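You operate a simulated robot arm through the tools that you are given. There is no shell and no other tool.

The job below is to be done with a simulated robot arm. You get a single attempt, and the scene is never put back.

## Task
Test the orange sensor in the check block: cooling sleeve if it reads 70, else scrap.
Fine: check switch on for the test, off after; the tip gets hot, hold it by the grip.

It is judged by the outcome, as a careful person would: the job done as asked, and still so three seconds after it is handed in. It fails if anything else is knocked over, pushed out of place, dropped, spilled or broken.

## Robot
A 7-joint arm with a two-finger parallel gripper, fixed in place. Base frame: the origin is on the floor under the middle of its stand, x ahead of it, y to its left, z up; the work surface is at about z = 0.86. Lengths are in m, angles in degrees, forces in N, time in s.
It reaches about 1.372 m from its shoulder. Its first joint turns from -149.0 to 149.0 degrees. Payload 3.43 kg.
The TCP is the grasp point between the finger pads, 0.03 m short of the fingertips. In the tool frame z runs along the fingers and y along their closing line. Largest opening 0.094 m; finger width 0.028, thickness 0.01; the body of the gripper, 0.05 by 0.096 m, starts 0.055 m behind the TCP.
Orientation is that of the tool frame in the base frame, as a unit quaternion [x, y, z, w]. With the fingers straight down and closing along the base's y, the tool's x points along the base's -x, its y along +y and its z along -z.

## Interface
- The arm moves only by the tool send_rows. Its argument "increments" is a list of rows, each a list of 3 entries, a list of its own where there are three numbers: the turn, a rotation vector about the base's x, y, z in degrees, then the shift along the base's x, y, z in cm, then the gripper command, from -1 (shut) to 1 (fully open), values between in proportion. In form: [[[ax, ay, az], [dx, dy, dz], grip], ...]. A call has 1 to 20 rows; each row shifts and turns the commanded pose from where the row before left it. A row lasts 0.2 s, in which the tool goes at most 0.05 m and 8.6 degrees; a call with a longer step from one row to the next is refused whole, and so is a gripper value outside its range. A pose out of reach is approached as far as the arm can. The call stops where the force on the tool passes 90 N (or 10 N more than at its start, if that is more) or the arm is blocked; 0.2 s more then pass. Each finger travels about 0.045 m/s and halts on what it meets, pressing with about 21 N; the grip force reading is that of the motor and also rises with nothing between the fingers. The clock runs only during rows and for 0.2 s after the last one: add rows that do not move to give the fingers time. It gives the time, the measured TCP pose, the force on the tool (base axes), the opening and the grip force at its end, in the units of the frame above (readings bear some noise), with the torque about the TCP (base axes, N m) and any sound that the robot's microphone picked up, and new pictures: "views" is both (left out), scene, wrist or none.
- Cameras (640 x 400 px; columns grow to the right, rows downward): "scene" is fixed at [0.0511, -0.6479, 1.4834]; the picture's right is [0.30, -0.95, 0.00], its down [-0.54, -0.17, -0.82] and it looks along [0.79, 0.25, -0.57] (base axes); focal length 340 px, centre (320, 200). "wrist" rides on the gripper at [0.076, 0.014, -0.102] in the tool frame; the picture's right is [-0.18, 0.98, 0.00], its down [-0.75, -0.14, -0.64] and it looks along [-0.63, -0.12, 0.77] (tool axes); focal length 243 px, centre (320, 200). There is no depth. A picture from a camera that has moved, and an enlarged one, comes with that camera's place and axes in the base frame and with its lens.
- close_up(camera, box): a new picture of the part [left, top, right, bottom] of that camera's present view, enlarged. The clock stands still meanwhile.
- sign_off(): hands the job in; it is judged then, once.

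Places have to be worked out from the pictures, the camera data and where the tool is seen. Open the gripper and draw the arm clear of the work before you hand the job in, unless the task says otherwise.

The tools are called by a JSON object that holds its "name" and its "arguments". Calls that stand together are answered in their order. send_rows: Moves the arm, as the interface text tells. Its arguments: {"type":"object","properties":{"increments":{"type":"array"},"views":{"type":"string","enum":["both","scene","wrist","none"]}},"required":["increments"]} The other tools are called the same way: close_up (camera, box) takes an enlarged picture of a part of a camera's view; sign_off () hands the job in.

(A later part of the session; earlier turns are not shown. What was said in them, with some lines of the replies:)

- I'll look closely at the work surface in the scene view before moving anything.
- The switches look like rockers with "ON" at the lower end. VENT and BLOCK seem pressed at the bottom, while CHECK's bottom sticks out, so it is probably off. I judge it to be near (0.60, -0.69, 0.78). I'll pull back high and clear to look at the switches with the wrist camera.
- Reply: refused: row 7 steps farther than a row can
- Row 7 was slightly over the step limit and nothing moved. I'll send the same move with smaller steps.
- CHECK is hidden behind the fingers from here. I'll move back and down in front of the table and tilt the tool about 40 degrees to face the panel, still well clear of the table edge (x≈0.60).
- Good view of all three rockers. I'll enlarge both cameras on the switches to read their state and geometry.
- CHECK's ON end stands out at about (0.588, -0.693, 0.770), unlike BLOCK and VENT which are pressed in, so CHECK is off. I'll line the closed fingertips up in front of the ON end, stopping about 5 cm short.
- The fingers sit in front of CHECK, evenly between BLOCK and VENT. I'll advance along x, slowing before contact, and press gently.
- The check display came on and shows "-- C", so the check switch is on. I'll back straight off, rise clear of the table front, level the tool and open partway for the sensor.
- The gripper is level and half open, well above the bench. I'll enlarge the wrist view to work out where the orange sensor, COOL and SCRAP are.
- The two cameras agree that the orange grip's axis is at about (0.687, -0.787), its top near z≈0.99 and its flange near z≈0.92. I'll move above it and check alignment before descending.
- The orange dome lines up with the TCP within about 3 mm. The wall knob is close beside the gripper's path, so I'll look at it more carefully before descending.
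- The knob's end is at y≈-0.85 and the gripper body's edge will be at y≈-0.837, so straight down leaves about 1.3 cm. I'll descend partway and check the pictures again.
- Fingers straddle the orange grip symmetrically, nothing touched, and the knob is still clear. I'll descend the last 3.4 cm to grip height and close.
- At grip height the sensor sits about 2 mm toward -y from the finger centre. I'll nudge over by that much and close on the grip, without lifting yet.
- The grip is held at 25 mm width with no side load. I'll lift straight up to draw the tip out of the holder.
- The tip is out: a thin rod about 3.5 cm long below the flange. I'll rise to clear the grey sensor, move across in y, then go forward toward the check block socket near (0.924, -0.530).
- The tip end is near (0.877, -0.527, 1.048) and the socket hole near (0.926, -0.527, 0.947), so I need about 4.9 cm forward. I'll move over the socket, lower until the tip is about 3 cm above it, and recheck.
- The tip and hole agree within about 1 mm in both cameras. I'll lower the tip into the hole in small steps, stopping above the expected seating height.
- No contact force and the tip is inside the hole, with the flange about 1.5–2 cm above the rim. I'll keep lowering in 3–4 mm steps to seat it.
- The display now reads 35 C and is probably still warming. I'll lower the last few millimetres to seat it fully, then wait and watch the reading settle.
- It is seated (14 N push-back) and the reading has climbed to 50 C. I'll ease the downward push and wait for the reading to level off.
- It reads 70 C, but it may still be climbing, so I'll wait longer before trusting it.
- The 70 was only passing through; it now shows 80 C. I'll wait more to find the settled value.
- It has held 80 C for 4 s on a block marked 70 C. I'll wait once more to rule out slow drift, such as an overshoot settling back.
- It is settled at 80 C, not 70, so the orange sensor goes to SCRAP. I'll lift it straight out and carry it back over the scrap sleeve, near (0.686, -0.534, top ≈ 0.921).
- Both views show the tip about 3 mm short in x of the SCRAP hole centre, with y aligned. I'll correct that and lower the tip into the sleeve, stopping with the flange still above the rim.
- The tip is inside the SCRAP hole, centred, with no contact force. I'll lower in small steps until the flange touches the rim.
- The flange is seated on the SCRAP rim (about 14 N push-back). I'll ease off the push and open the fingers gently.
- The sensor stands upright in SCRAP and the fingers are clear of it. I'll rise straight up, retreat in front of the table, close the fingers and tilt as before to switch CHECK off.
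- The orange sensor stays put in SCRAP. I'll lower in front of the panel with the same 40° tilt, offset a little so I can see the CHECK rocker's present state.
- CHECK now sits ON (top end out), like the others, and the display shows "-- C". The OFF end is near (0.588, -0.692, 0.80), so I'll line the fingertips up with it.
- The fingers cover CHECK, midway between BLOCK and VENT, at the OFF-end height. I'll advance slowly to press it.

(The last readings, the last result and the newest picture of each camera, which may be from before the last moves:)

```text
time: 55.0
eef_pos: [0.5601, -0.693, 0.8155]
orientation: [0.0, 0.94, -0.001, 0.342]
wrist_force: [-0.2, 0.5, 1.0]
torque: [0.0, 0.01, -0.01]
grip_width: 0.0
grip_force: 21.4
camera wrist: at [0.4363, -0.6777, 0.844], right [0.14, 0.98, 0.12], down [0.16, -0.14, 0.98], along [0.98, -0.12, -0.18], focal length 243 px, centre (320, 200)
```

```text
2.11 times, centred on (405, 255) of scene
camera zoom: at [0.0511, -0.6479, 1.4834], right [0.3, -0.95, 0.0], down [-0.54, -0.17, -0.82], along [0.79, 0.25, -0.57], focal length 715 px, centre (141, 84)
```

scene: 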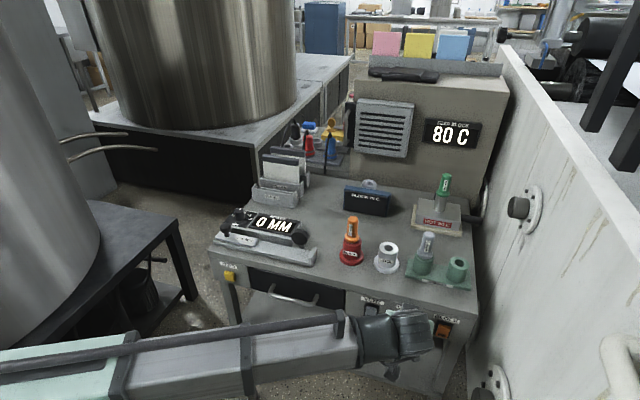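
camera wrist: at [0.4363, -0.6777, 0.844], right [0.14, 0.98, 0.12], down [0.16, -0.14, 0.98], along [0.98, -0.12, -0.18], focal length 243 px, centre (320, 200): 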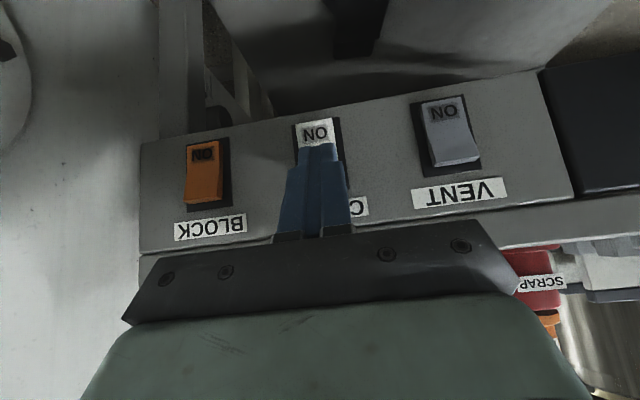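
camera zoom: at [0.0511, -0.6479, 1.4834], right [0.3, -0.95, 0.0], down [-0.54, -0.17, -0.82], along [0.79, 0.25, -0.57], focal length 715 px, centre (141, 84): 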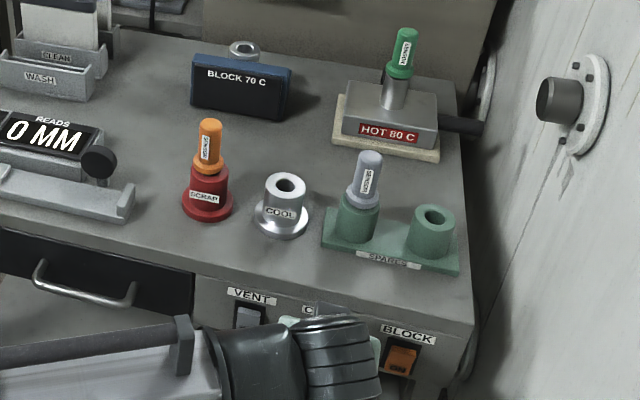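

The check display is dark, so the switch is off, and FEED BLOCK still reads 80 C. I'll back straight out, rise, level the tool, open the gripper and stop clear of the work.

{"name": "send_rows", "arguments": {"increments": [[[0, 0, 0], [-2, 0, 0], -1], [[0, 0, 0], [-3, 0, 0], -1], [[0, 0, 0], [-3, 0, 0], -1], [[0, 0, 0], [-3, 1, 0], -1], [[0, 0, 0], [0, 0, 4], -1], [[0, 0, 0], [0, 0, 4], -1], [[0, 8, 0], [0, 0, 4], 0], [[0, 8, 0], [0, 0, 4], 0], [[0, 8, 0], [0, 0, 4], 0.5], [[0, 8, 0], [0, 0, 4], 0.5], [[0, 8, 0], [0, 1, 4], 1], [[0, 0, 0], [0, 2, 2], 1], [[0, 0, 0], [0, 3, 0], 1], [[0, 0, 0], [0, 3, 0], 1], [[0, 0, 0], [0, 3, 0], 1], [[0, 0, 0], [0, 3, 0], 1], [[0, 0, 0], [0, 3, 0], 1], [[0, 0, 0], [0, 0, 0], 1]]}}

{"name": "close_up", "arguments": {"camera": "scene", "box": [320, 160, 490, 350]}}

{"name": "close_up", "arguments": {"camera": "scene", "box": [350, 290, 470, 350]}}

```text
time: 58.8
eef_pos: [0.4505, -0.5034, 1.1103]
orientation: [0.0, 1.0, -0.004, 0.004]
wrist_force: [0.1, 0.5, -0.4]
torque: [0.0, 0.02, -0.04]
grip_width: 0.0939
grip_force: 0.0
out of reach, approached as far as the arm can: row 17
camera wrist: at [0.3742, -0.4875, 1.2117], right [0.18, 0.98, -0.01], down [0.75, -0.14, 0.65], along [0.64, -0.12, -0.76], focal length 243 px, centre (320, 200)
```

scene: 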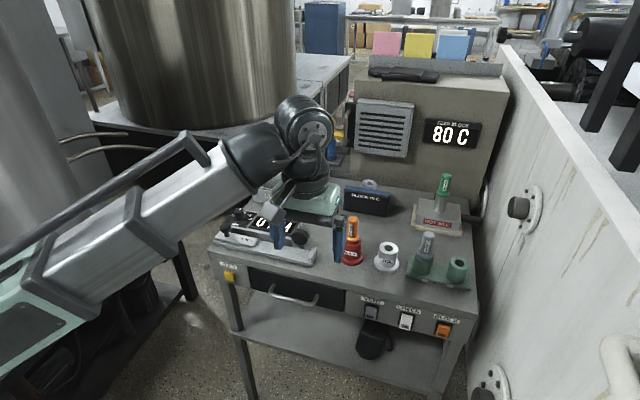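
wrist: 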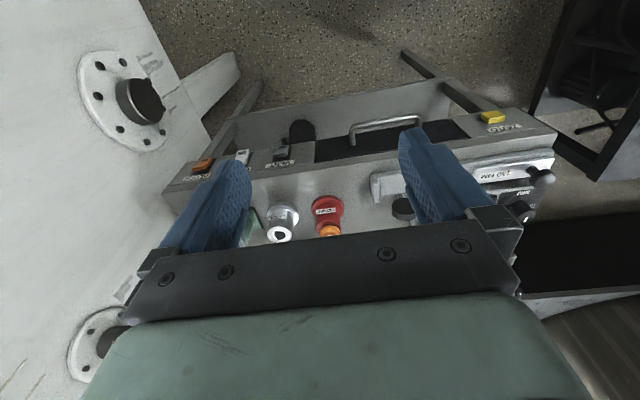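

```text
2.11 times, centred on (405, 255) of scene
camera zoom: at [0.0511, -0.6479, 1.4834], right [0.3, -0.95, 0.0], down [-0.54, -0.17, -0.82], along [0.79, 0.25, -0.57], focal length 715 px, centre (141, 84)
```

zoom: 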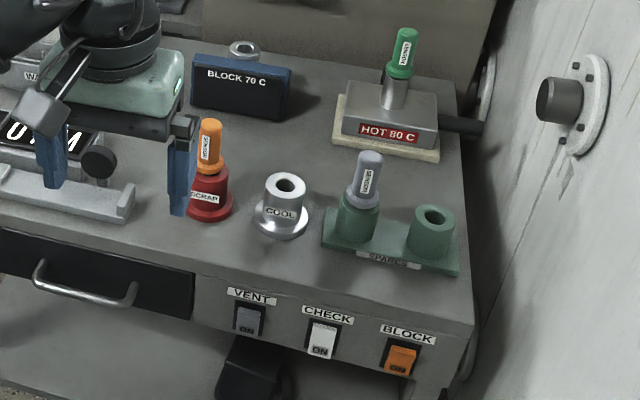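

```text
5.33 times, centred on (410, 320) of scene
camera zoom: at [0.0511, -0.6479, 1.4834], right [0.3, -0.95, 0.0], down [-0.54, -0.17, -0.82], along [0.79, 0.25, -0.57], focal length 1811 px, centre (-160, -440)
```

zoom: 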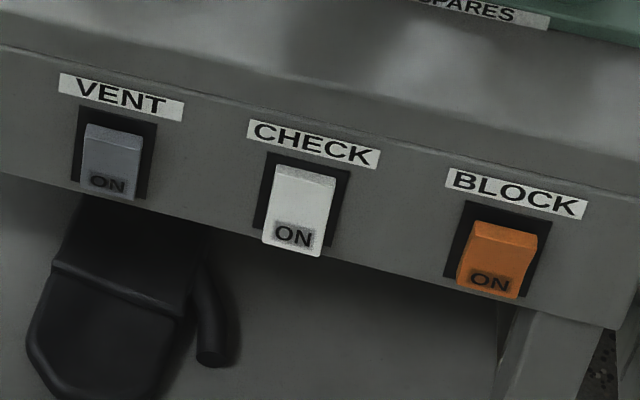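

CHECK is back in its original off position, its display is dark, and VENT and BLOCK are unchanged. The last row met the arm's reach limit, so I'll move to a comfortable pose higher up and take a final look.

{"name": "send_rows", "arguments": {"increments": [[[0, 0, 0], [0, -2.5, 2], 1], [[0, 0, 0], [0, -2.5, 3], 1], [[0, 0, 0], [0, -2, 3], 1], [[0, 0, 0], [0, 0, 2], 1], [[0, 0, 0], [0, 0, 0], 1], [[0, 0, 0], [0, 0, 0], 1], [[0, 0, 0], [0, 0, 0], 1]]}}

{"name": "close_up", "arguments": {"camera": "wrist", "box": [160, 90, 460, 260]}}

{"name": "close_up", "arguments": {"camera": "scene", "box": [320, 110, 500, 350]}}

```text
time: 60.4
eef_pos: [0.4666, -0.5959, 1.1572]
orientation: [-0.001, 1.0, -0.008, 0.006]
wrist_force: [-0.7, -1.0, 0.0]
torque: [-0.04, 0.03, -0.03]
grip_width: 0.0939
grip_force: 0.0
out of reach, approached as far as the arm can: row 1, 2, 3, 4
camera wrist: at [0.3892, -0.5788, 1.2592], right [0.18, 0.98, -0.01], down [0.75, -0.13, 0.65], along [0.64, -0.13, -0.76], focal length 243 px, centre (320, 200)
```

scene: 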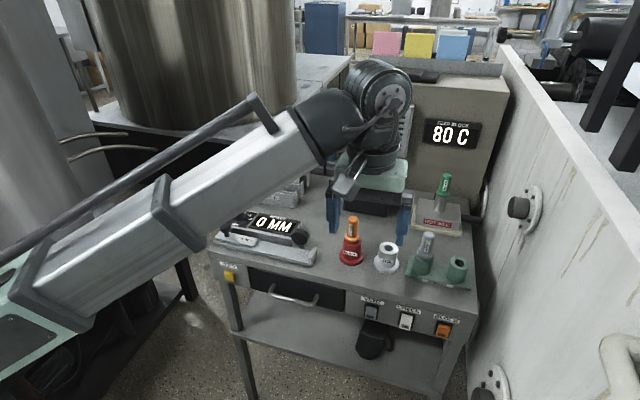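
wrist: 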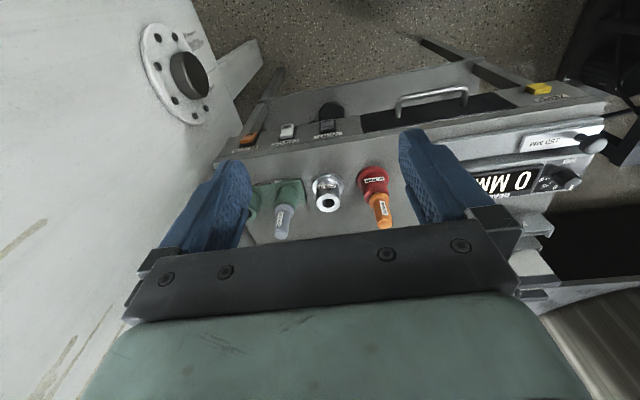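

```text
2.13 times, centred on (310, 175) of wrist
camera zoom: at [0.3892, -0.5788, 1.2592], right [0.18, 0.98, -0.01], down [0.75, -0.13, 0.65], along [0.64, -0.13, -0.76], focal length 518 px, centre (341, 253)
```

zoom: 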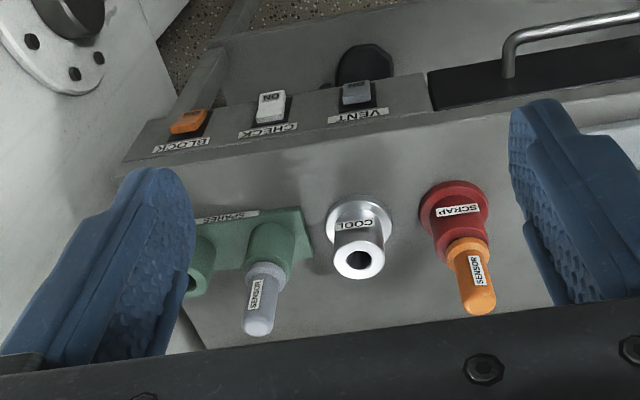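

```text
1.67 times, centred on (410, 230) of scene
camera zoom: at [0.0511, -0.6479, 1.4834], right [0.3, -0.95, 0.0], down [-0.54, -0.17, -0.82], along [0.79, 0.25, -0.57], focal length 566 px, centre (170, 150)
```

zoom: 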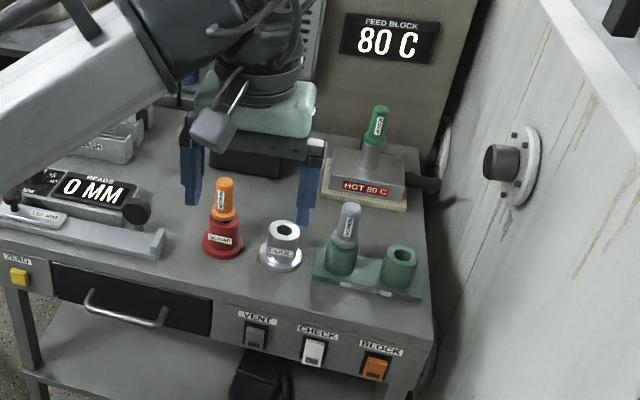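

Final state:
- **Sensor:** the orange sensor read a settled 80 C and is seated upright in SCRAP.
- **Switches:** CHECK is off and its display dark; VENT and BLOCK are as they were.
- **Bench and arm:** the other items I can see are in place, and the gripper is open and clear.

I'm handing the job in.

{"name": "sign_off", "arguments": {}}

```text
The job is handed in.
```

The orange sensor failed the test, so I put it in the scrap sleeve. It read a settled 80 C in the check block, which is marked 70 C. The reading passed through 70 C while warming up, so I waited until it had held 80 C for about 8 seconds before deciding.

- **Check switch:** I turned it on for the test and off afterwards. Its display is dark, and the VENT and BLOCK switches are unchanged.
- **Handling:** I held the sensor only by its grip, and it was standing upright in the scrap sleeve when I handed in.
- **Bench:** I saw nothing knocked over or out of place, and the arm finished with the gripper open and clear of the work.
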